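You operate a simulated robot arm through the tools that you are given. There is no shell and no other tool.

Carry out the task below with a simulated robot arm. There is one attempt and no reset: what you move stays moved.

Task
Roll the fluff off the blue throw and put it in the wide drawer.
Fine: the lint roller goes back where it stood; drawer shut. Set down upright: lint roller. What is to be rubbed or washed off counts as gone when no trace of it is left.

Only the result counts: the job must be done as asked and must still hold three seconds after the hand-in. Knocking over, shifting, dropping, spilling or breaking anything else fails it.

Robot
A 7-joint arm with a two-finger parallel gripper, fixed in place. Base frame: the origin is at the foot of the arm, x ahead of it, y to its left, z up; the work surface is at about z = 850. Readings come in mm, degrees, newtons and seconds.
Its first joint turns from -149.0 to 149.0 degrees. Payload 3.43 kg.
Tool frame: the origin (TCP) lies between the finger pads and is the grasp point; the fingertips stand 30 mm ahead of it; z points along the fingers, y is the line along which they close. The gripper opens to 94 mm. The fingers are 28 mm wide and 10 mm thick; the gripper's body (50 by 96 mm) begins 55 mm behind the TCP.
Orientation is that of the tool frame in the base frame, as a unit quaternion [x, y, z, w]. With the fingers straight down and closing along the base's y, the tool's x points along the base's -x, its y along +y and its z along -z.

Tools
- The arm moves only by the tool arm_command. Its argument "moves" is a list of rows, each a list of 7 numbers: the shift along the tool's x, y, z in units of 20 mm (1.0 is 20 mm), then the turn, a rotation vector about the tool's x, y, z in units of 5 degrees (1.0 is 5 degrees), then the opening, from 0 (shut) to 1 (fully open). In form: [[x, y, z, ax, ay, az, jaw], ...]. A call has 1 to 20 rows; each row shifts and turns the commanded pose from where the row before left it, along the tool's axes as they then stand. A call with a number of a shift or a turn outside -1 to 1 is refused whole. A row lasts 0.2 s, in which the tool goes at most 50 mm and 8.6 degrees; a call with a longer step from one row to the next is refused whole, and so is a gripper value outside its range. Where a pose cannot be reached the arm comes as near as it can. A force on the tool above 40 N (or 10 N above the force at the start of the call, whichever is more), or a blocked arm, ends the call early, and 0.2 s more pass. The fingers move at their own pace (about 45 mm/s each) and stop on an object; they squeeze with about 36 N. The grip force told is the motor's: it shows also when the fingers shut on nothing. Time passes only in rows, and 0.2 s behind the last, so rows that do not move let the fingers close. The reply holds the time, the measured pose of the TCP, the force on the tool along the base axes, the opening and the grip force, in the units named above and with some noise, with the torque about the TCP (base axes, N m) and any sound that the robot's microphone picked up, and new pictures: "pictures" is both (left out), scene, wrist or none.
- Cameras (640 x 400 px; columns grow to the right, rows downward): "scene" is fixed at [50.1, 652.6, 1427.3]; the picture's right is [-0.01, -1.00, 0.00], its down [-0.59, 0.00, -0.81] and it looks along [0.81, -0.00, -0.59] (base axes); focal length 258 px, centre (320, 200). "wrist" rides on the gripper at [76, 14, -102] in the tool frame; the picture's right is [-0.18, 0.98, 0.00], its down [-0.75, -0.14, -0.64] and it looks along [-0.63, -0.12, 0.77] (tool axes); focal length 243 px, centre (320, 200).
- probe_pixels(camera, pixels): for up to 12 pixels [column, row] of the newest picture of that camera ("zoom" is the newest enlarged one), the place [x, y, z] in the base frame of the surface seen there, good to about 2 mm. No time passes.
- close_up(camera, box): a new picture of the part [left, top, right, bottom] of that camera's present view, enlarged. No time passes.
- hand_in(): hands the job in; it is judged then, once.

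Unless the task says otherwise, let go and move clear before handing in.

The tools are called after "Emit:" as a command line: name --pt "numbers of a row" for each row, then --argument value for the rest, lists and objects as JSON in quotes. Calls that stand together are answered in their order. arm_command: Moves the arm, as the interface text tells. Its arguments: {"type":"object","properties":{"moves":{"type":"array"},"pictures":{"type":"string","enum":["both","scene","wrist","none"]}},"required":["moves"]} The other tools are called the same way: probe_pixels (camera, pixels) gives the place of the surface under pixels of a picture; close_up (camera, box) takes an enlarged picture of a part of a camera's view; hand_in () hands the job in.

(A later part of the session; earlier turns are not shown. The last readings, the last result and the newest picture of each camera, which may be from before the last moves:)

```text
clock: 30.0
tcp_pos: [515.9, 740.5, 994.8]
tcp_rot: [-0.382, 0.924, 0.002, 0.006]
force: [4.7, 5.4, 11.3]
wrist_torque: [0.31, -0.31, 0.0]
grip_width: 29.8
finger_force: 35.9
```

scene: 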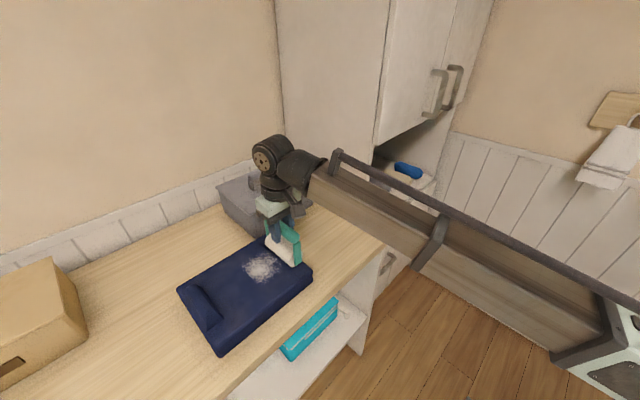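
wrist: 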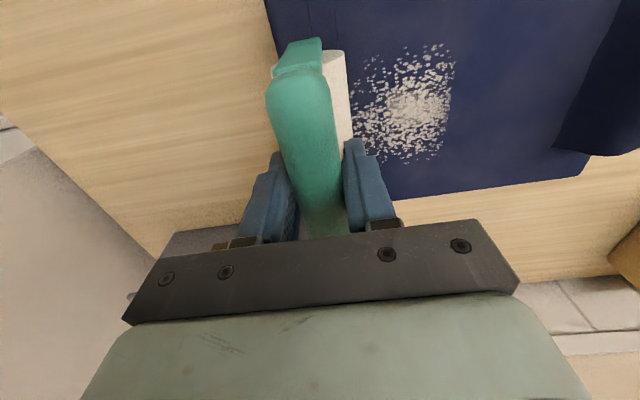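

11 N now. I'll raise another 0.6 mm and begin the pass in a short segment to see the load.

Emit:
arm_command --pt "0 0 -0.03 0 0 0 0" --pt "0 0.4 0 0 0 0 0" --pt "0 0.4 0 0 0 0 0" --pt "0 0.4 0 0 0 0 0" --pt "0 0 0 0 0 0 0"

```text
clock: 31.2
tcp_pos: [499.5, 756.5, 997.0]
tcp_rot: [-0.383, 0.924, 0.0, 0.005]
force: [-0.5, -0.1, 0.0]
wrist_torque: [0.02, 0.01, -0.02]
grip_width: 30.0
finger_force: 35.7
```

scene: 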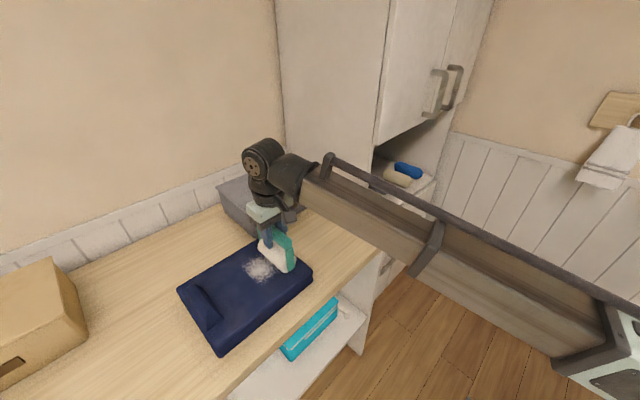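
wrist: 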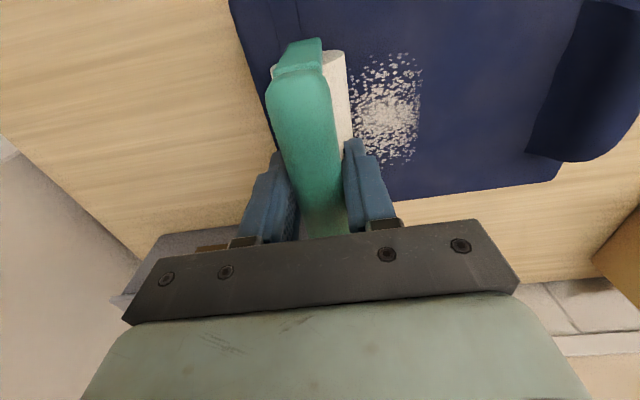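

No load at z=997. I'll lower 1.4 mm and check the load before going on.

Emit:
arm_command --pt "0 0 0.07 0 0 0 0" --pt "0 0 0 0 0 0 0" --pt "0 0 0 0 0 0 0" --pictures "none"

```text
clock: 32.0
tcp_pos: [498.8, 756.2, 994.4]
tcp_rot: [-0.383, 0.924, 0.002, 0.006]
force: [2.2, 3.2, 15.0]
wrist_torque: [-0.11, 0.35, -0.05]
grip_width: 29.8
finger_force: 36.0
```

15 N; I'll back off 0.8 mm and roll a short segment.

Emit:
arm_command --pt "0 0 -0.04 0 0 0 0" --pt "0 0 0 0 0 0 0" --pt "0 0 0 0 0 0 0" --pictures "none"

```text
clock: 32.8
tcp_pos: [499.8, 755.3, 996.4]
tcp_rot: [-0.382, 0.924, 0.0, 0.006]
force: [-0.1, 2.6, 6.5]
wrist_torque: [0.07, -0.01, -0.01]
grip_width: 29.8
finger_force: 36.3
```

6.5 N load. I'll roll 40 mm forward and read.

Emit:
arm_command --pt "0 0.4 0 0 0 0 0" --pt "0 0.4 0 0 0 0 0" --pt "0 0.4 0 0 0 0 0" --pt "0 0.4 0 0 0 0 0" --pt "0 0.4 0 0 0 0 0"

```text
clock: 34.0
tcp_pos: [471.1, 784.4, 995.7]
tcp_rot: [-0.382, 0.924, 0.001, 0.006]
force: [0.1, -1.6, 1.4]
wrist_torque: [-0.18, 0.0, 0.07]
grip_width: 29.7
finger_force: 35.7
```

scene: 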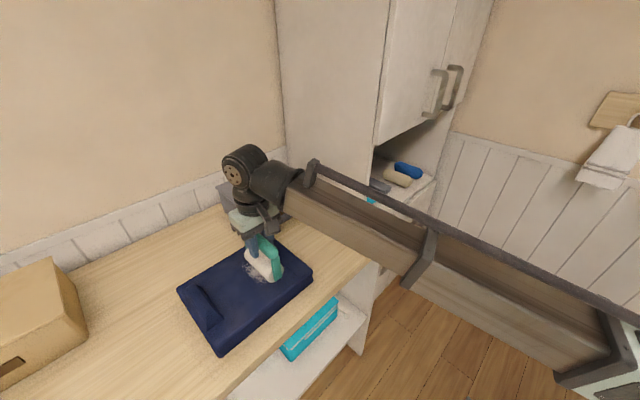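
wrist: 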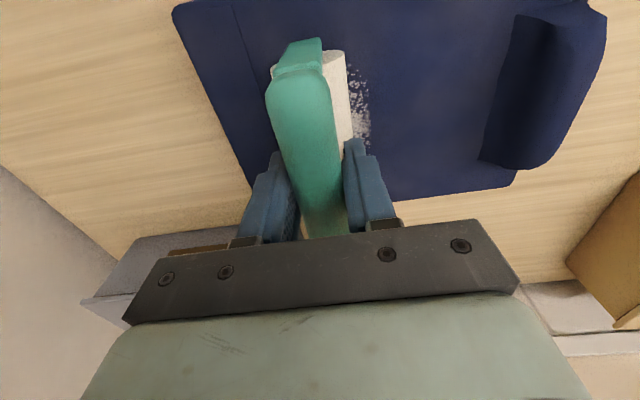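

The patch behind the roller looks clear. Load is light (1.4 N), so I'll add 0.4 mm and keep rolling.

Emit:
arm_command --pt "0 0.3 0.02 0 0 0 0" --pt "0 0.4 0 0 0 0 0" --pt "0 0.4 0 0 0 0 0" --pt "0 0.4 0 0 0 0 0" --pt "0 0.4 0 0 0 0 0" --pt "0 0.4 0 0 0 0 0"

Emit:
close_up --camera "wrist" --box '[120, 0, 520, 250]'

```text
clock: 35.4
tcp_pos: [438.4, 816.3, 995.8]
tcp_rot: [-0.383, 0.924, 0.001, 0.006]
force: [6.8, -5.6, 16.7]
wrist_torque: [-0.41, -0.24, 0.03]
grip_width: 29.9
finger_force: 36.2
```

scene: 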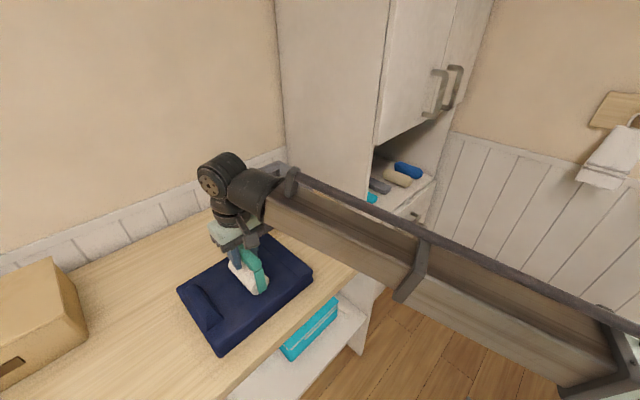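
wrist: 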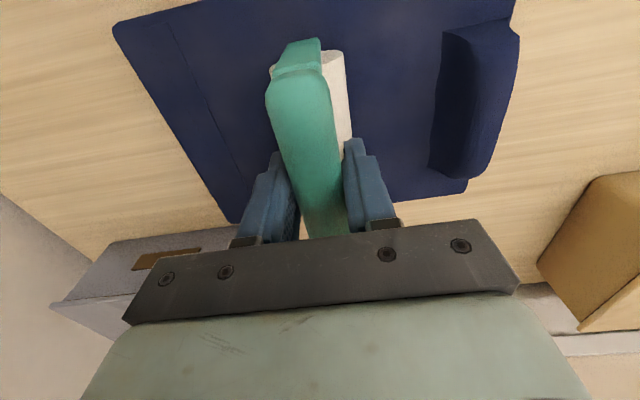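

```text
1.60 times, centred on (320, 125) of wrist
```

zoom: 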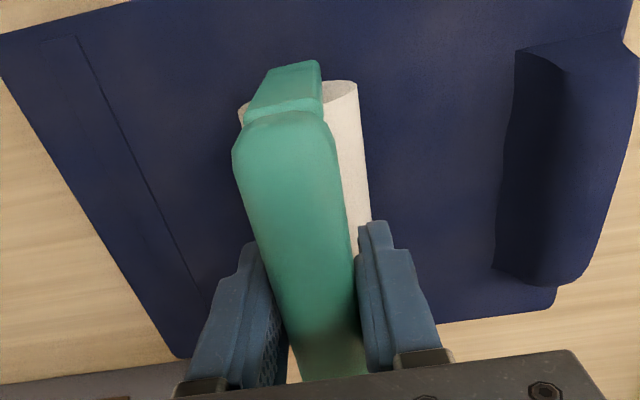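

The visible throw is clean now; I'll lift the roller and inspect the whole surface.

Emit:
arm_command --pt "0 0 -0.5 0 0 0 0" --pt "0 0 -1 0 0 0 0" --pt "0 0 -1 0 0 0 0" --pt "0 0 -1 0 0 0 0" --pt "0 0 0 0 0 0 0"

Emit:
close_up --camera "wrist" --box '[120, 0, 520, 250]'

Emit:
close_up --camera "scene" --box '[170, 230, 320, 360]'

```text
clock: 36.6
tcp_pos: [438.5, 815.9, 1065.3]
tcp_rot: [-0.382, 0.924, 0.002, 0.006]
force: [0.3, -0.1, -0.5]
wrist_torque: [-0.04, -0.04, 0.02]
grip_width: 30.1
finger_force: 35.8
```

scene: 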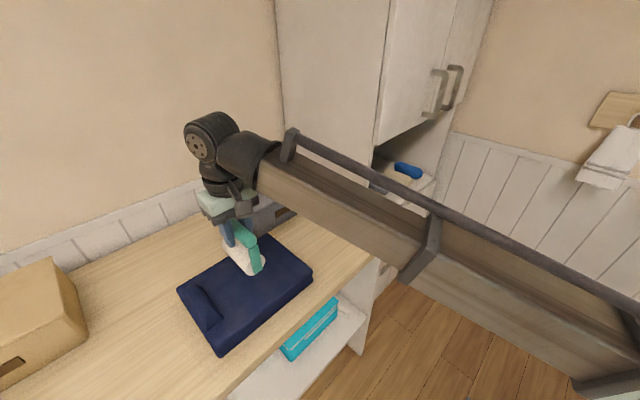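
wrist: 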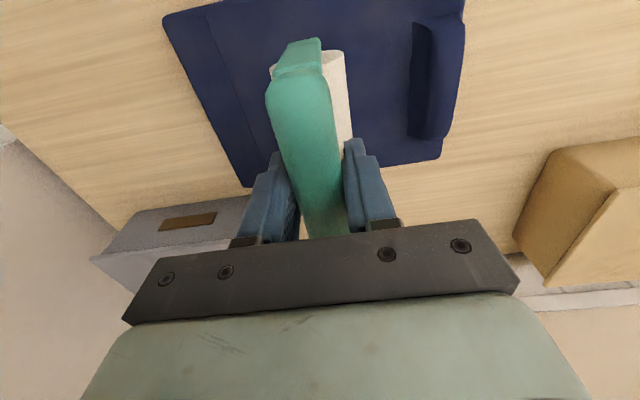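

```text
1.60 times, centred on (320, 125) of wrist
```

zoom: 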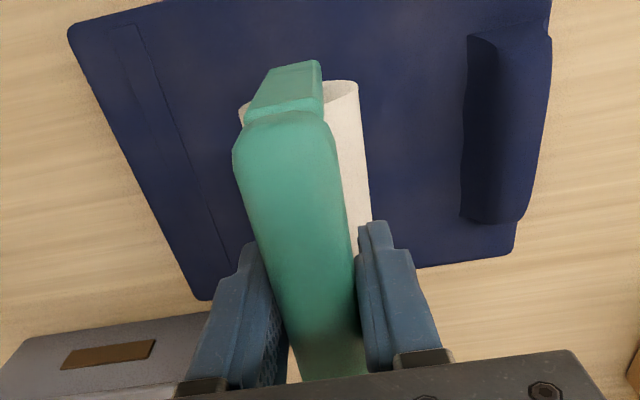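

```text
3.08 times, centred on (245, 295) of scene
```

zoom: 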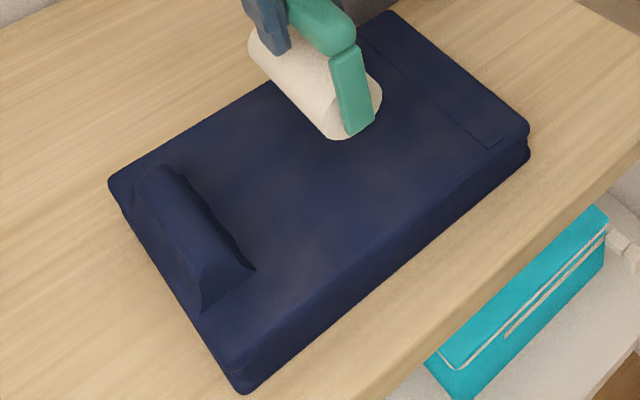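

The throw appears clean under this view. I'll carry the roller back above its home (612,558) and then check the throw fully.

Emit:
arm_command --pt "0.186 -0.954 0.08 0 0 0 0" --pt "0.186 -0.954 0.08 0 0 0 0" --pt "0.186 -0.954 0.08 0 0 0 0" --pt "0.186 -0.954 0.08 0 0 0 0" --pt "0.186 -0.954 0.08 0 0 0 0" --pt "0.186 -0.954 0.08 0 0 0 0" --pt "0.186 -0.954 0.08 0 0 0 0" --pt "0.186 -0.954 0.08 0 0 0 0" --pt "0.186 -0.954 0.08 0 0 0 0" --pt "0.186 -0.954 0.08 0 0 0 0" --pt "0.186 -0.954 0.08 0 0 0 0" --pt "0.186 -0.954 0.08 0 0 0 0" --pt "0.186 -0.954 0.08 0 0 0 0" --pt "0.186 -0.954 0.08 0 0 0 0" --pt "0.186 -0.954 0.08 0 0 0 0" --pt "0.186 -0.954 0.08 0 0 0 0" --pt "0 0 0 0 0 0 0"

Emit:
close_up --camera "scene" --box '[170, 230, 320, 360]'

Emit:
close_up --camera "scene" --box '[220, 230, 310, 310]'

```text
clock: 40.2
tcp_pos: [614.2, 559.2, 1040.0]
tcp_rot: [-0.383, 0.924, 0.001, 0.006]
force: [-0.3, -0.3, -1.5]
wrist_torque: [0.01, -0.01, 0.0]
grip_width: 29.6
finger_force: 36.0
```

scene: 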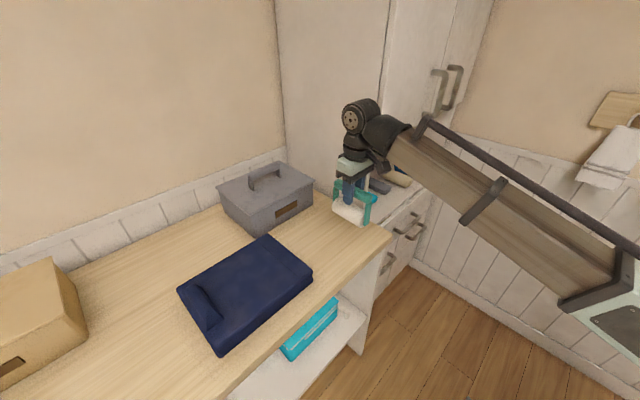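
wrist: 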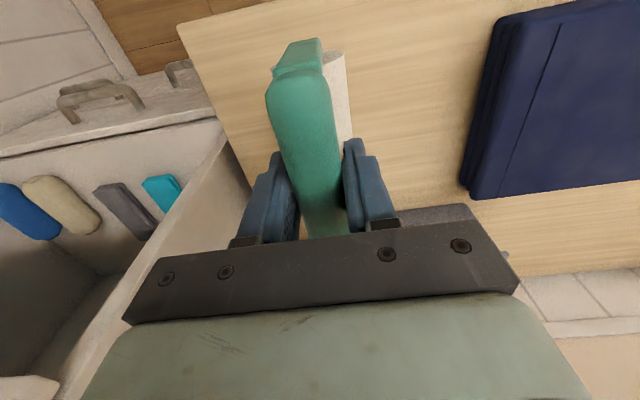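

```text
3.08 times, centred on (245, 295) of scene
```

zoom: 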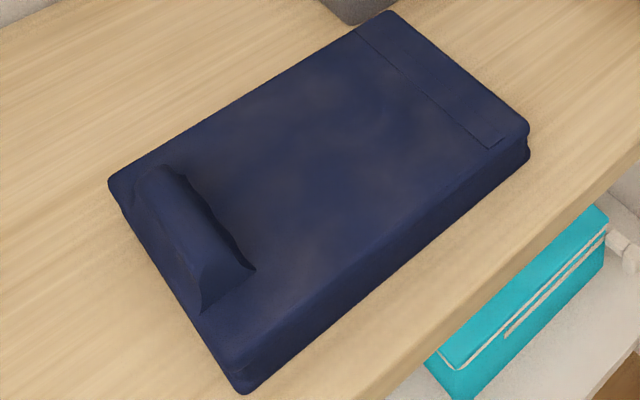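

```text
5.00 times, centred on (265, 270) of scene
```

zoom: 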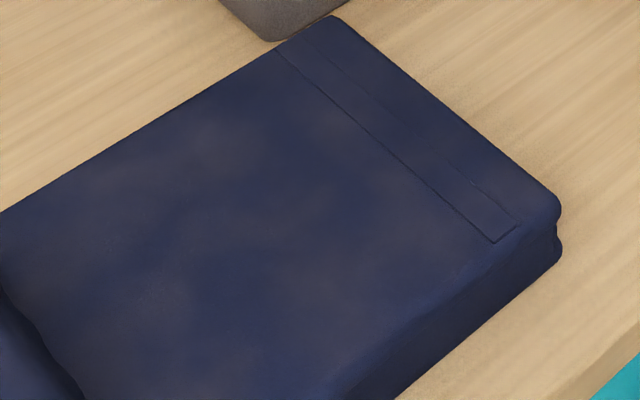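

No specks remain; only the fabric's own mottling. I'll lower the roller onto its old spot, finishing slowly.

Emit:
arm_command --pt "0.09 0.02 0.9 0 0 0 0" --pt "0 0 1 0 0 0 0" --pt "0 0 1 0 0 0 0" --pt "0 0 1 0 0 0 0" --pt "0 0 0.5 0 0 0 0" --pt "0 0 0.1 0 0 0 0" --pt "0 0 0 0 0 0 0" --pictures "none"

Emit:
arm_command --pt "0 0 0.05 0 0 0 0" --pt "0 0 0.05 0 0 0 0" --pt "0 0 0 0 0 0 0"

```text
clock: 41.8
tcp_pos: [610.7, 557.2, 949.9]
tcp_rot: [-0.383, 0.924, 0.001, 0.006]
force: [0.1, 0.1, -0.9]
wrist_torque: [0.02, -0.02, 0.03]
grip_width: 29.8
finger_force: 35.3
```

```text
clock: 42.6
tcp_pos: [612.2, 557.9, 947.9]
tcp_rot: [-0.382, 0.924, 0.002, 0.006]
force: [-0.7, 0.0, -1.5]
wrist_torque: [0.04, -0.02, 0.0]
grip_width: 30.0
finger_force: 36.3
```

scene: 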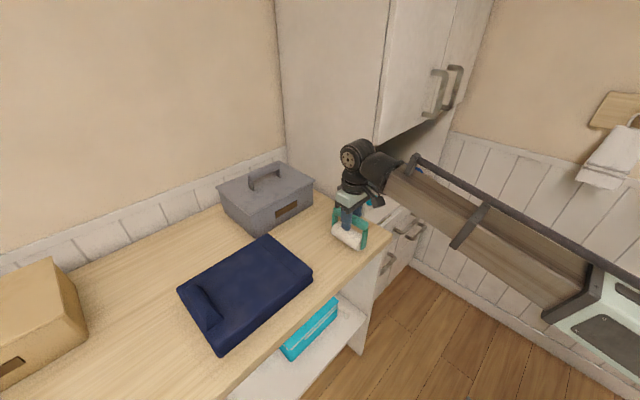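
wrist: 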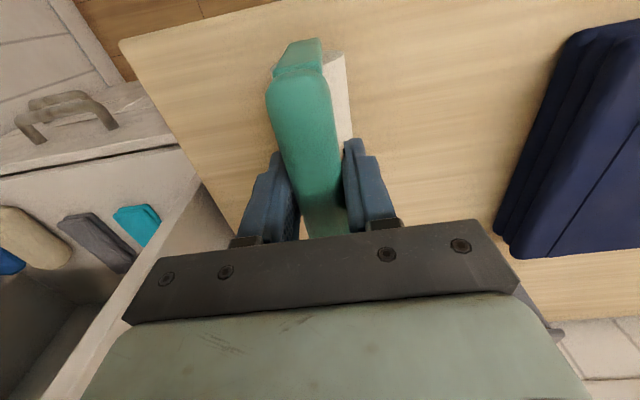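

Not yet in contact at z=947.9 (about 1–2 mm to go). I'll lower in 1 mm steps until the table takes the load.

Emit:
arm_command --pt "0 0 0.05 0 0 0 0" --pt "0 0 0.04 0 0 0 0" --pt "0 0 0 0 0 0 0" --pt "0 0 0 0 0 0 0" --pictures "none"

```text
clock: 43.6
tcp_pos: [611.8, 559.0, 947.6]
tcp_rot: [-0.383, 0.924, 0.002, 0.006]
force: [-0.7, 0.6, -0.8]
wrist_torque: [0.02, 0.05, 0.01]
grip_width: 29.5
finger_force: 35.6
```

Emit:
arm_command --pt "0 0 0.05 0 0 0 0" --pt "0 0 0 0 0 0 0" --pt "0 0 0 0 0 0 0" --pictures "none"

```text
clock: 44.4
tcp_pos: [612.2, 558.5, 944.6]
tcp_rot: [-0.383, 0.924, 0.0, 0.006]
force: [0.1, -0.6, 11.4]
wrist_torque: [0.02, 0.12, 0.01]
grip_width: 29.8
finger_force: 36.1
```

Table contact is at 11 N now. I'll ease up 0.8 mm, then open the fingers.

Emit:
arm_command --pt "0 0 -0.04 0 0 0 0" --pt "0 0 0 0 0 0 0" --pt "0 0 0 0 0 0 0.45" --pt "0 0 0 0 0 0 0.6" --pt "0 0 0 0 0 0 0.6" --pt "0 0 0 0 0 0 0.6"

Emit:
close_up --camera "scene" --box '[300, 170, 400, 260]'

```text
clock: 45.8
tcp_pos: [612.2, 557.8, 946.0]
tcp_rot: [-0.383, 0.924, 0.002, 0.006]
force: [-0.2, -0.3, -0.8]
wrist_torque: [-0.01, 0.0, 0.02]
grip_width: 56.2
finger_force: 0.0
```

scene: 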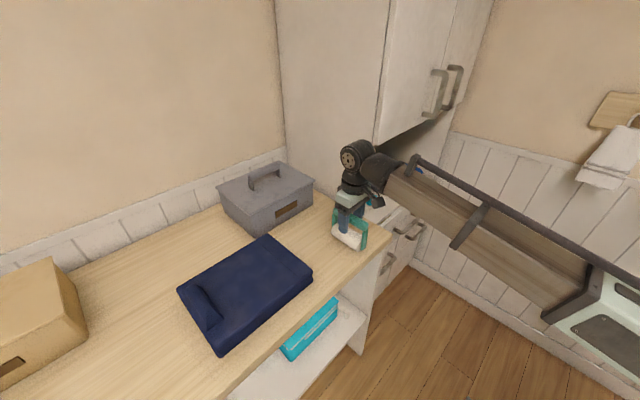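
wrist: 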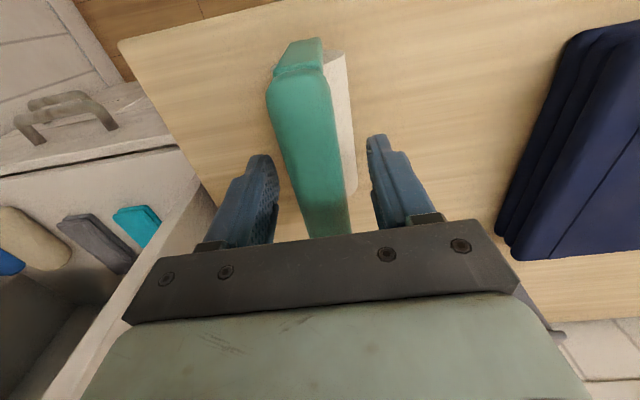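

```text
4.44 times, centred on (350, 215) of scene
```

zoom: 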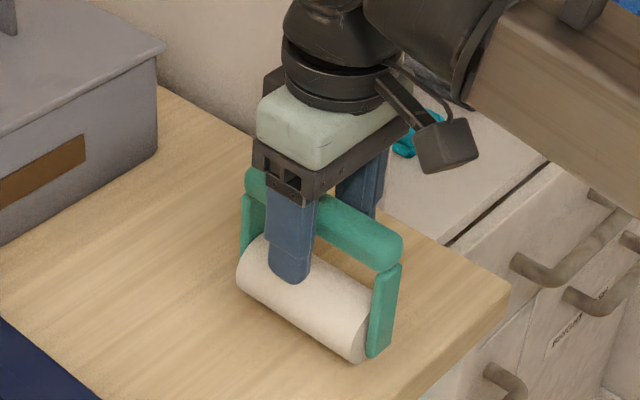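

The roller stands free and upright at its old place. I'll lift clear and turn the gripper +80° toward the drawer-pull orientation.

Emit:
arm_command --pt "0 0 -0.8 0 0 0 0.6" --pt "0 0 -1 0 0 0 0.6" --pt "0 0 -1 0 0 0 0.6" --pt "0 0 -1 0 0 0 0.6" --pt "0 0 0 0 0 1 0.6" --pt "0 0 0 0 0 1 0.6" --pt "0 0 0 0 0 1 0.6" --pt "0 0 0 0 0 1 0.6" --pt "0 0 0 0 0 1 0.6" --pt "0 0 0 0 0 1 0.6" --pt "0 0 0 0 0 1 0.6" --pt "0 0 0 0 0 1 0.6" --pt "0 0 0 0 0 1 0.6" --pt "0 0 0 0 0 1 0.6" --pt "0 0 0 0 0 1 0.6" --pt "0 0 0 0 0 1 0.6" --pt "0 0 0 0 0 1 0.6" --pt "0 0 0 0 0 1 0.6" --pt "0 0 0 0 0 1 0.6" --pt "0 0 0 0 0 1 0.6"

Emit:
close_up --camera "scene" --box '[320, 190, 380, 260]'

```text
clock: 50.0
tcp_pos: [611.5, 559.9, 1021.9]
tcp_rot: [0.302, 0.953, 0.004, 0.004]
force: [0.2, -0.5, -0.9]
wrist_torque: [0.0, -0.01, 0.0]
grip_width: 56.1
finger_force: 0.2
```

scene: 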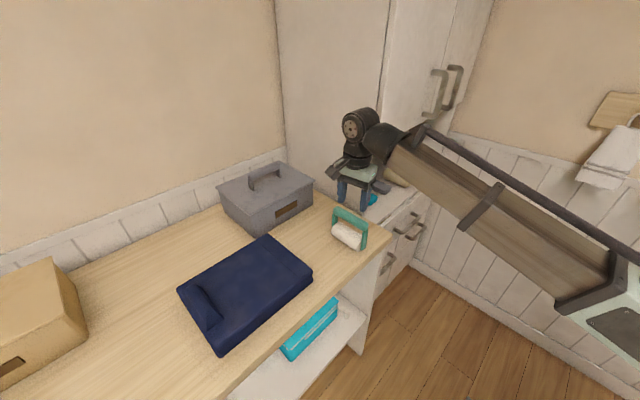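
wrist: 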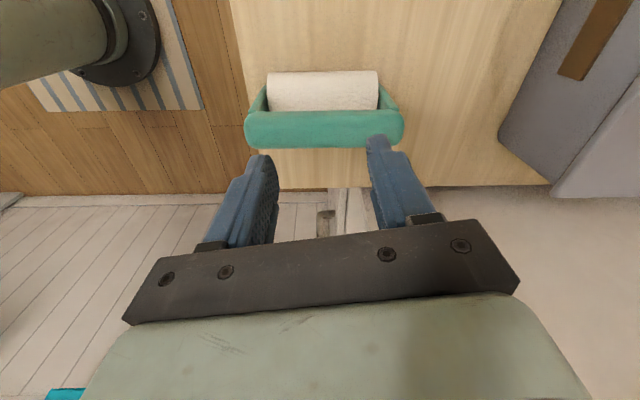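

```text
5.71 times, centred on (350, 225) of scene
```

zoom: 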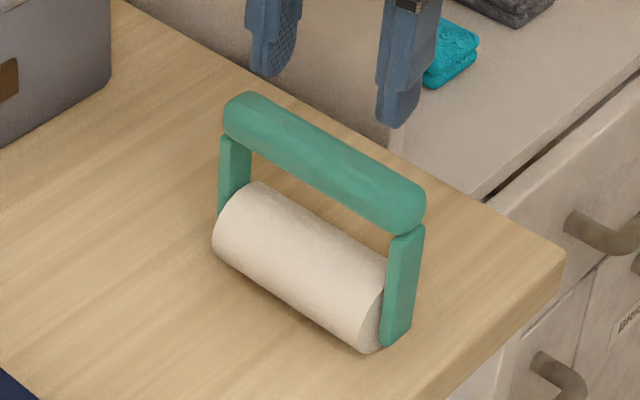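

The roller stands as it did before. I'll finish the turn to 45°, back off toward the base by 180 mm, and start sideways toward the drawer.

Emit:
arm_command --pt "0 0 0 0 0 1 0.6" --pt "0 0 0 0 0 0.95 0.6" --pt "0 -1 0 0 0 0 0.6" --pt "0 -1 0 0 0 0 0.6" --pt "0 -1 0 0 0 0 0.6" --pt "0 -1 0 0 0 0 0.6" --pt "0 -1 0 0 0 0 0.6" --pt "0 -1 0 0 0 0 0.6" --pt "0 -1 0 0 0 0 0.6" --pt "0 -1 0 0 0 0 0.6" --pt "0 -1 0 0 0 0 0.6" --pt "-1 0 0 0 0 0 0.6" --pt "-1 0 0 0 0 0 0.6" --pt "-1 0 0 0 0 0 0.6" --pt "-1 0 0 0 0 0 0.6" --pt "-1 0 0 0 0 0 0.6" --pt "-1 0 0 0 0 0 0.6" --pt "-1 0 0 0 0 0 0.6" --pt "-1 0 0 0 0 0 0.6" --pt "-1 0 0 0 0 0 0.6"

```text
clock: 54.2
tcp_pos: [611.2, 302.2, 1020.9]
tcp_rot: [0.38, 0.925, 0.005, 0.003]
force: [0.7, -0.7, 0.6]
wrist_torque: [0.03, 0.02, -0.01]
grip_width: 56.3
finger_force: 0.0
```

scene: 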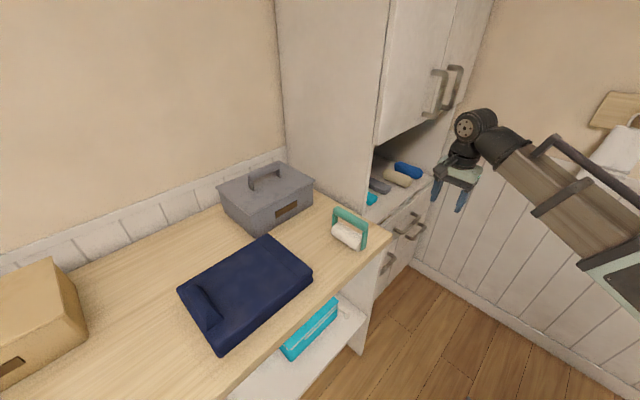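
wrist: 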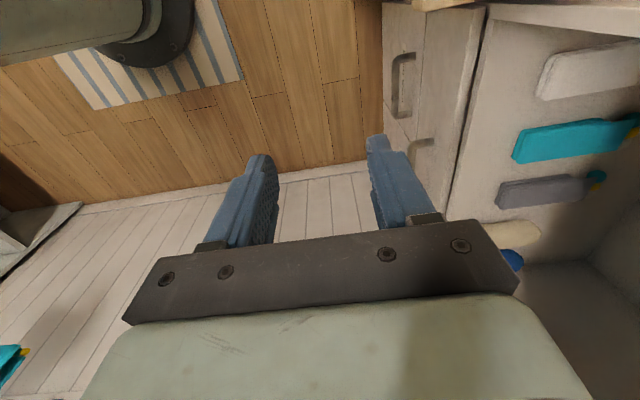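

Gripper is at s≈646, t≈218, clear in front of the cabinet. I'll move along to the handle's middle (t≈503) while descending to z≈750.

Emit:
arm_command --pt "-0.95 0 0.9 0 0 0 0.6" --pt "-0.95 0 0.9 0 0 0 0.6" --pt "-0.95 0 0.9 0 0 0 0.6" --pt "-0.95 0 0.9 0 0 0 0.6" --pt "-0.95 0 0.9 0 0 0 0.6" --pt "-0.95 0 0.9 0 0 0 0.6" --pt "-0.95 0 0.9 0 0 0 0.6" --pt "-0.95 0 0.9 0 0 0 0.6" --pt "-0.95 0 0.9 0 0 0 0.6" --pt "-0.95 0 0.9 0 0 0 0.6" --pt "-0.95 0 0.9 0 0 0 0.6" --pt "-0.95 0 0.9 0 0 0 0.6" --pt "-0.95 0 0.9 0 0 0 0.6" --pt "-0.95 0 0.9 0 0 0 0.6" --pt "-0.95 0 0.9 0 0 0 0.6"

```text
clock: 57.4
tcp_pos: [817.1, 104.7, 751.8]
tcp_rot: [0.38, 0.925, 0.004, 0.004]
force: [0.2, -0.2, -0.8]
wrist_torque: [0.0, 0.01, 0.01]
grip_width: 56.3
finger_force: 0.0
```

scene: 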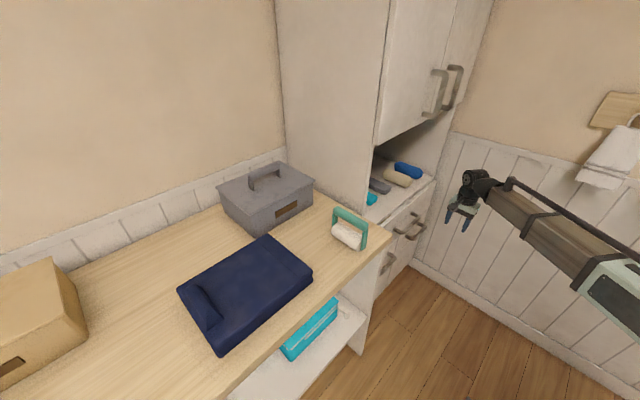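
wrist: 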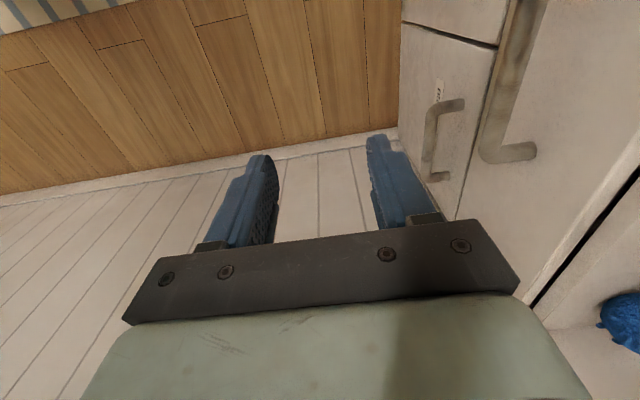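

The wide drawer's handle shows at upper right of the wrist picture ((515,50) to (490,155)). I'll probe it.

Emit:
probe_pixels --camera "wrist" --pixels '[[515, 40], [505, 90], [492, 140], [525, 152], [560, 60], [580, 150], [640, 150], [430, 30], [600, 220], [486, 140], [505, 60], [450, 210]]'

Emit:
probe_pixels --camera "scene" --pixels '[[394, 231], [400, 227], [406, 222], [397, 240], [416, 236], [425, 226]]'

```text
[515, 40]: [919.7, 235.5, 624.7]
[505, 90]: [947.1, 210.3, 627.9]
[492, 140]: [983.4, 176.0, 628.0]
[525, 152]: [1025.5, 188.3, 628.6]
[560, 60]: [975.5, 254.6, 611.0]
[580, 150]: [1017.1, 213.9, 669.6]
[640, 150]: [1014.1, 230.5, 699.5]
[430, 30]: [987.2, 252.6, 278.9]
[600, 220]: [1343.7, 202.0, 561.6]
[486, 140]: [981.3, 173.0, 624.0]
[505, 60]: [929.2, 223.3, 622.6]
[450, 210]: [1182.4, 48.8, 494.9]
```

```text
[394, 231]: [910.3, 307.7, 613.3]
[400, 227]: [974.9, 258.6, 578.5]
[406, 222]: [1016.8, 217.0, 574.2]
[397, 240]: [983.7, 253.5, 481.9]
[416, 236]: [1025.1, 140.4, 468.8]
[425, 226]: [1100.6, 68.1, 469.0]
```

Handle bar centre is about s≈826, z≈622 with the drawer face at s≈870, bar middle t≈503. I'll tilt the gripper 45° toward the drawer (−45° about tool x) and narrow the jaw.

Emit:
arm_command --pt "0 0 0 -1 0 0 0.4" --pt "0 0 0 -1 0 0 0.4" --pt "0 0 0 -1 0 0 0.4" --pt "0 0 0 -1 0 0 0.4" --pt "0 0 0 -1 0 0 0.4" --pt "0 0 0 -1 0 0 0.4" --pt "0 0 0 -1 0 0 0.4" --pt "0 0 0 -1 0 0 0.4" --pt "0 0 0 -1 0 0 0.4" --pt "0 0 0 0 0 0 0.4"

```text
clock: 59.6
tcp_pos: [819.2, 105.1, 751.8]
tcp_rot: [0.35, 0.853, 0.358, 0.149]
force: [0.6, 0.0, -0.3]
wrist_torque: [0.02, 0.02, -0.02]
grip_width: 37.6
finger_force: 0.1
```

scene: 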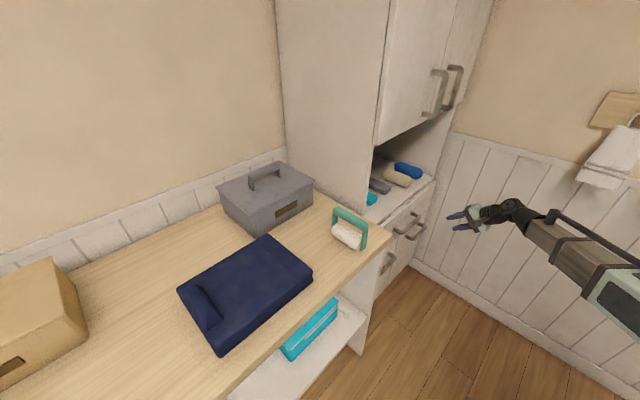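
wrist: 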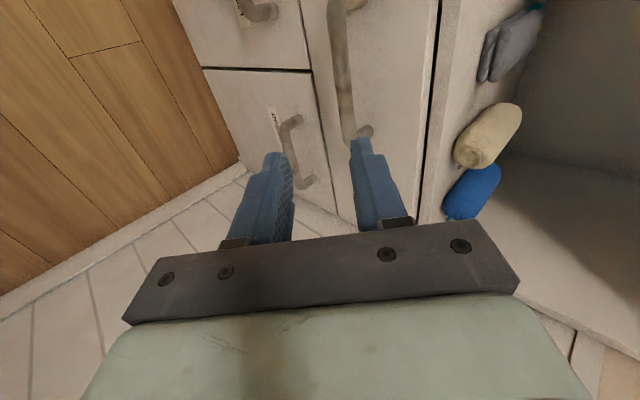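

Tilt is 45° as wanted. I'll move to a standoff 80 mm from the handle along the approach line.

Emit:
arm_command --pt "0 0.2 0.9 0 0 0 0.4" --pt "0 0.2 0.9 0 0 0 0.4" --pt "0 0.2 0.9 0 0 0 0.4" --pt "0 0.2 0.9 0 0 0 0.4" --pt "0 0.2 0.9 0 0 0 0.4" --pt "0 0.2 0.9 0 0 0 0.4" --pt "0 0.2 0.87 0 0 0 0.4" --pt "0 0 0 0 0 0 0.4"

Emit:
close_up --camera "wrist" --box '[200, 0, 480, 220]'

```text
clock: 61.4
tcp_pos: [893.6, 181.5, 684.7]
tcp_rot: [0.35, 0.853, 0.359, 0.148]
force: [-0.7, 1.1, 0.8]
wrist_torque: [-0.04, -0.02, 0.0]
grip_width: 37.7
finger_force: 0.1
```

scene: 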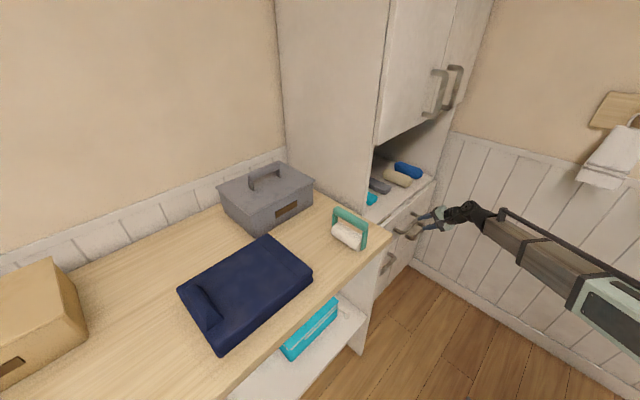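
wrist: 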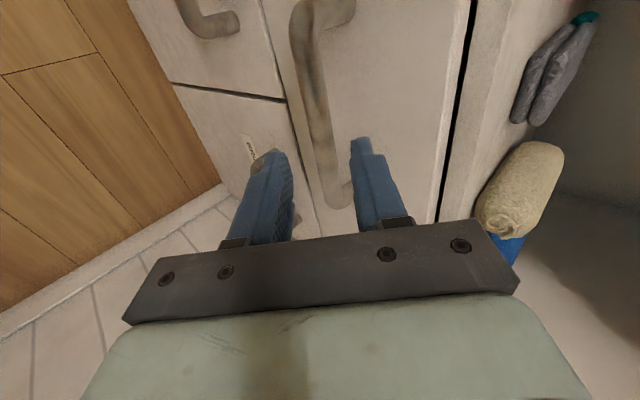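

```text
1.82 times, centred on (340, 110) of wrist
```

zoom: 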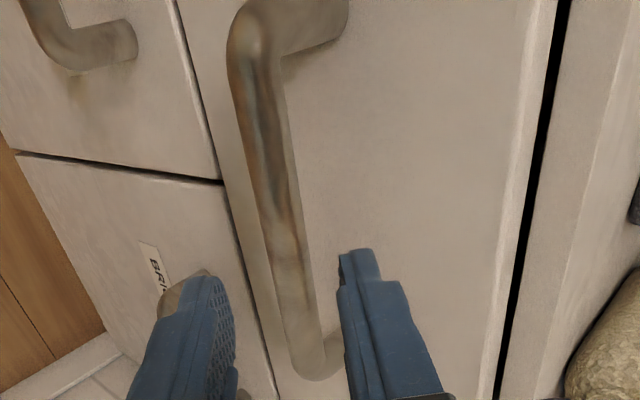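

The bar runs between the fingers in view; I'll probe it once more from here to check the alignment.

Emit:
probe_pixels --camera "wrist" --pixels '[[306, 40], [315, 90], [322, 130], [330, 170], [309, 90], [326, 90], [316, 130], [330, 130], [400, 100], [420, 30], [340, 12], [335, 200]]'

```text
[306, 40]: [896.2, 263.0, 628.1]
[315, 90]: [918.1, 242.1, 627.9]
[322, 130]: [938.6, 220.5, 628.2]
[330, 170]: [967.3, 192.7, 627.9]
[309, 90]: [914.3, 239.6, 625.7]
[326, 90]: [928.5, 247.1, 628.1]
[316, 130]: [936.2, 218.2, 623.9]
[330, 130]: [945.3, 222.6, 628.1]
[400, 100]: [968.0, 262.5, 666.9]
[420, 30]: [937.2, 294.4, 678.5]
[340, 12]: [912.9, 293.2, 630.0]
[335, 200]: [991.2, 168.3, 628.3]
```

Bar centre is s≈824, z≈620, right on the approach line. I'll advance 83 mm so the fingers straddle it.

Emit:
arm_command --pt "0 -0.08 0.9 0 0 0 0.4" --pt "0 0 0.9 0 0 0 0.4" --pt "0 0 0.9 0 0 0 0.4" --pt "0 0 0.7 0 0 0 0.4" --pt "0 0 0.4 0 0 0 0.4" --pt "0 0 0.35 0 0 0 0.4" --pt "0 0 0 0 0 0 0.4"

Emit:
close_up --camera "wrist" --box '[200, 0, 480, 240]'

```text
clock: 63.0
tcp_pos: [936.1, 224.3, 623.5]
tcp_rot: [0.35, 0.852, 0.359, 0.149]
force: [0.5, -0.3, -0.3]
wrist_torque: [-0.01, 0.02, 0.0]
grip_width: 37.8
finger_force: 0.1
```

scene: 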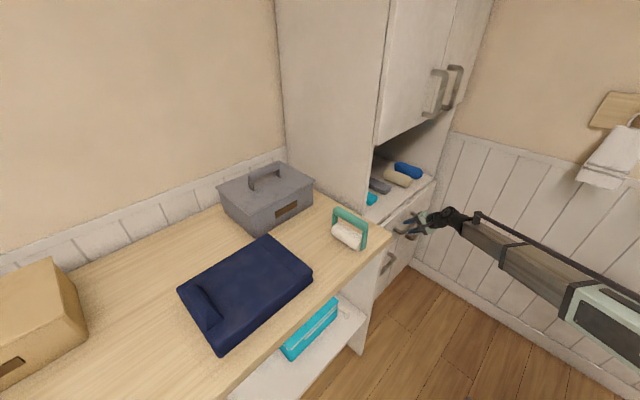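
wrist: 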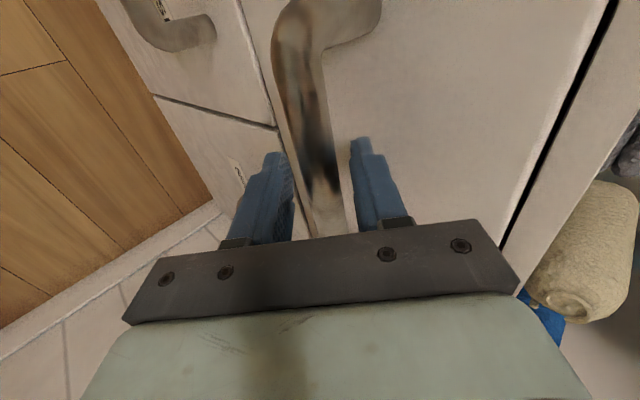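

```text
1.67 times, centred on (340, 120) of wrist
```

zoom: 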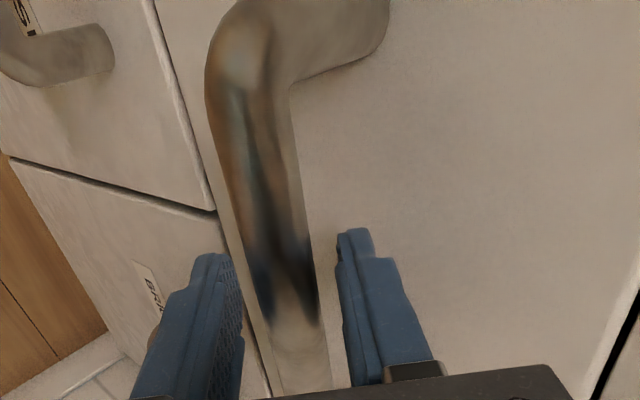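

The bar lies between the two fingers with no contact force. I'll close on it.

Emit:
arm_command --pt "0 0 0 0 0 0 0.2" --pt "0 0 0 0 0 0 0.0" --pt "0 0 0 0 0 0 0.0" --pt "0 0 0 0 0 0 0.0" --pictures "wrist"

```text
clock: 64.0
tcp_pos: [936.0, 222.5, 624.8]
tcp_rot: [0.351, 0.852, 0.358, 0.149]
force: [1.0, 0.7, 14.4]
wrist_torque: [0.16, 0.09, 0.13]
grip_width: 22.8
finger_force: 45.3
```

wrist: 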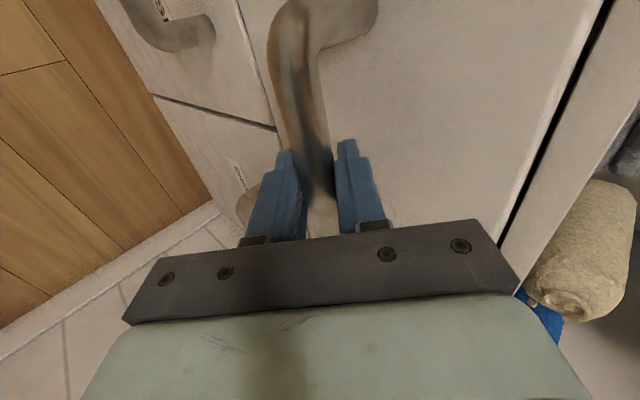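

Gripped the bar (22.8 mm, 45 N) with a slight upward load of 14 N. I'll ease the TCP up 1.4 mm and start pulling the drawer outward slowly.

Emit:
arm_command --pt "0 0.05 -0.05 0 0 0 0" --pt "0 -0.14 -0.143 0 0 0 0" --pt "0 -0.28 -0.286 0 0 0 0" --pt "0 -0.35 -0.358 0 0 0 0" --pt "0 -0.35 -0.358 0 0 0 0" --pt "0 -0.35 -0.358 0 0 0 0"

```text
clock: 65.4
tcp_pos: [905.4, 191.3, 624.6]
tcp_rot: [0.35, 0.853, 0.358, 0.149]
force: [1.6, -2.9, -3.1]
wrist_torque: [-0.04, 0.03, 0.09]
grip_width: 22.8
finger_force: 44.5
```

scene: 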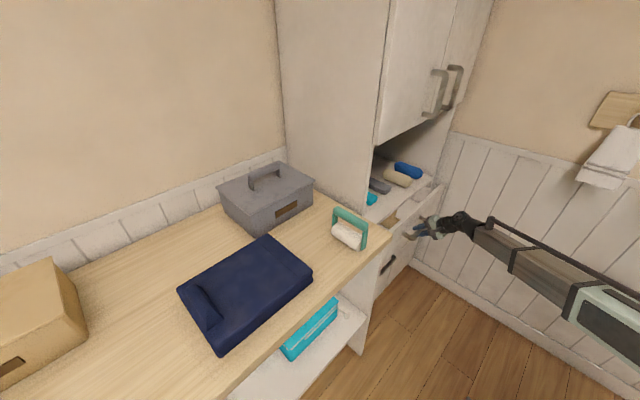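
wrist: 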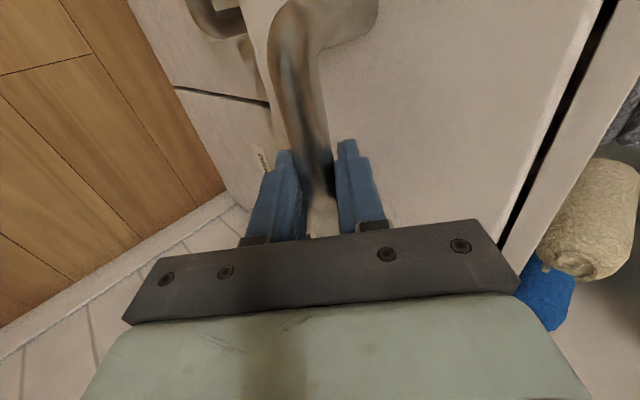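

The drawer slides out easily (about 43 mm so far, low force). I'll keep pulling another ~190 mm.

Emit:
arm_command --pt "0 -0.42 -0.429 0 0 0 0" --pt "0 -0.42 -0.429 0 0 0 0" --pt "0 -0.42 -0.429 0 0 0 0" --pt "0 -0.42 -0.429 0 0 0 0" --pt "0 -0.42 -0.429 0 0 0 0" --pt "0 -0.42 -0.429 0 0 0 0" --pt "0 -0.42 -0.429 0 0 0 0" --pt "0 -0.42 -0.429 0 0 0 0" --pt "0 -0.42 -0.429 0 0 0 0" --pt "0 -0.42 -0.429 0 0 0 0" --pt "0 -0.42 -0.429 0 0 0 0" --pt "0 -0.42 -0.429 0 0 0 0" --pt "0 -0.42 -0.429 0 0 0 0" --pt "0 -0.42 -0.429 0 0 0 0" --pt "0 -0.42 -0.429 0 0 0 0" --pt "0 -0.42 -0.429 0 0 0 0"

Emit:
close_up --camera "scene" --box '[340, 150, 520, 300]'

```text
clock: 68.8
tcp_pos: [769.9, 57.0, 626.0]
tcp_rot: [0.35, 0.853, 0.358, 0.148]
force: [-12.4, 11.7, 9.3]
wrist_torque: [-0.43, -0.52, -0.8]
grip_width: 19.6
finger_force: 44.8
```

scene: 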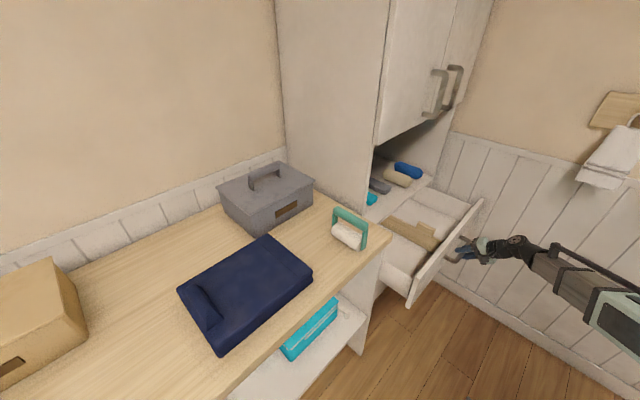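
wrist: 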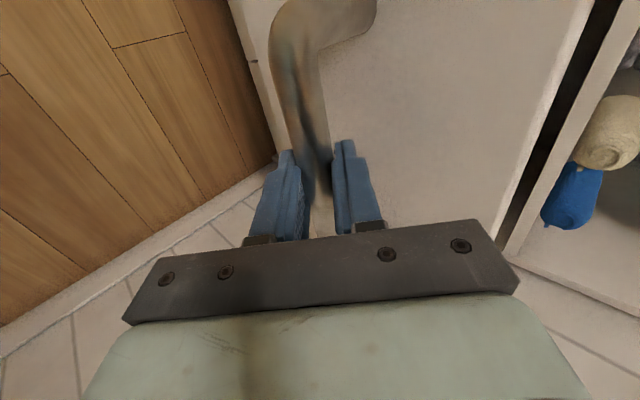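

```text
2.67 times, centred on (430, 225) of scene
```

zoom: 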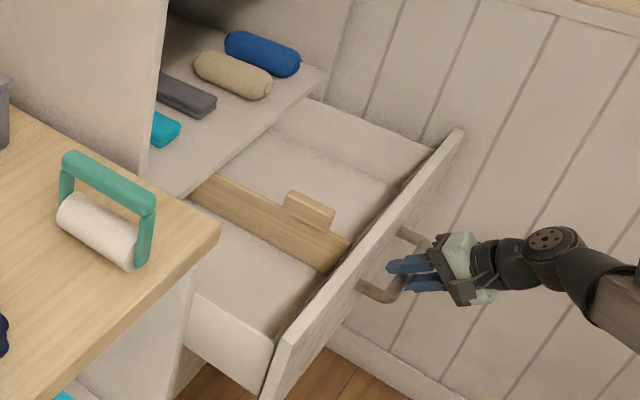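

The drawer is open about 240 mm; inside is a wooden divider with a tab at zoom (310,210). I'll probe the inside dimensions.

Emit:
probe_pixels --camera "zoom" --pixels '[[310, 200], [300, 215], [230, 190], [335, 245], [285, 330], [455, 140], [200, 310], [330, 110], [240, 270], [340, 190], [285, 300], [400, 185]]'

Emit:
close_up --camera "scene" --box '[370, 175, 490, 310]'

```text
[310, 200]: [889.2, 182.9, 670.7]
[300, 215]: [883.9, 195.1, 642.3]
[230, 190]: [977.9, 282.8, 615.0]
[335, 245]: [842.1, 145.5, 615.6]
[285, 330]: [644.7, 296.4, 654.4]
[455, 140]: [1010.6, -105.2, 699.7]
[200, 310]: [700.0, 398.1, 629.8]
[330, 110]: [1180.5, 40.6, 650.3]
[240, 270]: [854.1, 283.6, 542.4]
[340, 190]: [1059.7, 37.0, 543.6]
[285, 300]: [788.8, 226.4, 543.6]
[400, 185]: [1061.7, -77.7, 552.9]
```

```text
2.96 times, centred on (430, 242) of scene
```

zoom: 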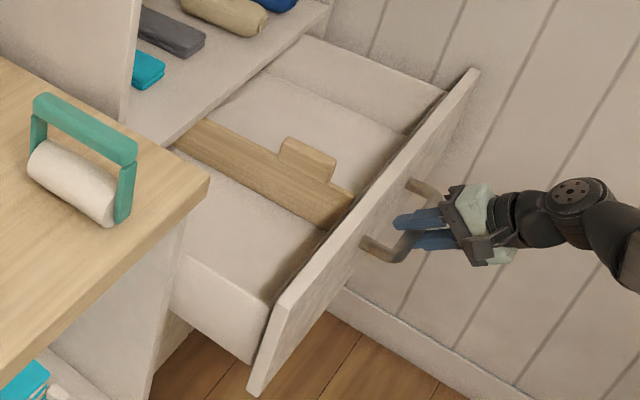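

The floor is at z≈543, a divider with a tab runs front-to-back at t≈500 (top z≈615), and the drawer has opened ~245 mm. I'll pull a little further to find its end stop.

Emit:
arm_command --pt "0 -0.28 -0.286 0 0 0 0" --pt "0 -0.28 -0.286 0 0 0 0" --pt "0 -0.28 -0.286 0 0 0 0" --pt "0 0 0 0 0 0 0"

```text
clock: 69.8
tcp_pos: [753.1, 40.2, 626.9]
tcp_rot: [0.35, 0.853, 0.359, 0.149]
force: [-17.9, 17.1, 28.9]
wrist_torque: [0.17, -0.08, 0.15]
grip_width: 19.6
finger_force: 45.0
```

scene: 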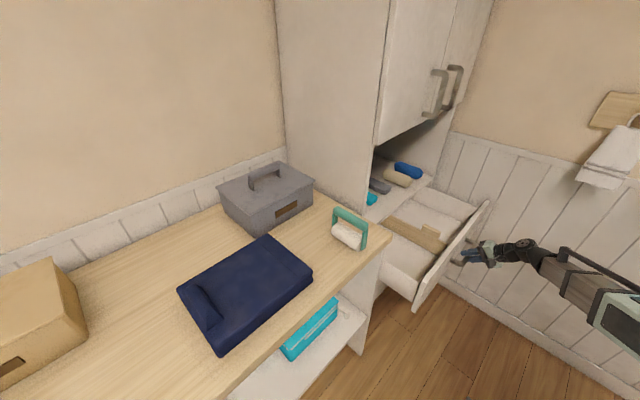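
wrist: 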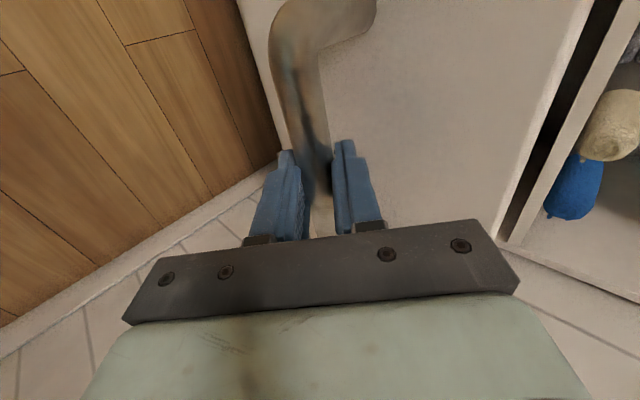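

It still slides (handle at s≈561) but side and upward loads of ~25 N have built up from drift. I'll relieve those by small shifts and pull a bit more.

Emit:
arm_command --pt "0.06 0.07 -0.07 0 0 0 0" --pt "0.04 0 0 0 0 0 0" --pt "0 0 0 0 0 0 0" --pictures "none"

```text
clock: 70.6
tcp_pos: [753.1, 40.9, 625.6]
tcp_rot: [0.35, 0.853, 0.357, 0.149]
force: [-6.2, 5.1, -7.7]
wrist_torque: [0.68, 0.82, 0.95]
grip_width: 20.1
finger_force: 45.5
```

Loads are small again. I'll pull another 60 mm.

Emit:
arm_command --pt "0.02 -0.36 -0.35 0 0 0 0" --pt "0 -0.35 -0.358 0 0 0 0" --pt "0 -0.35 -0.358 0 0 0 0" --pt "0 -0.35 -0.358 0 0 0 0" --pt "0 -0.35 -0.358 0 0 0 0" --pt "0 0 0 0 0 0 0"

```text
clock: 71.3
tcp_pos: [737.1, 23.9, 627.5]
tcp_rot: [0.349, 0.852, 0.361, 0.148]
force: [5.0, 13.8, -13.0]
wrist_torque: [-0.49, -0.48, -0.64]
grip_width: 19.7
finger_force: 44.8
stopped in row 3: the force on the tool passed its limit at 52 N (the readings are from after the stop); the commanded pose is now the measured one
```

scene: 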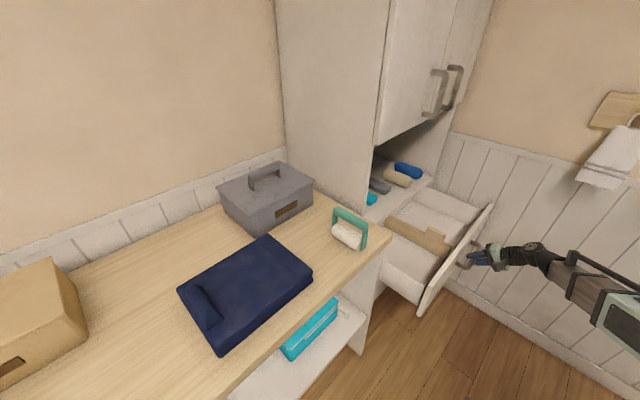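
wrist: 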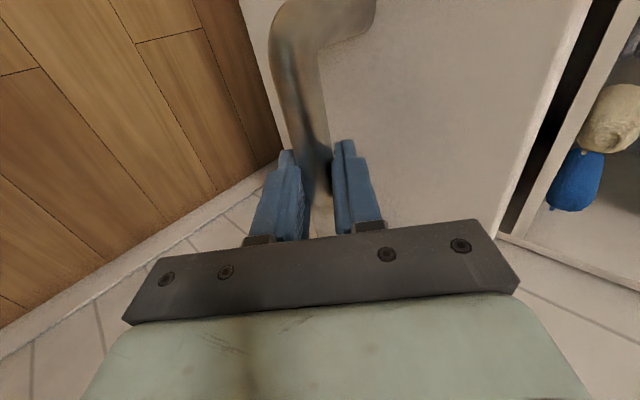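

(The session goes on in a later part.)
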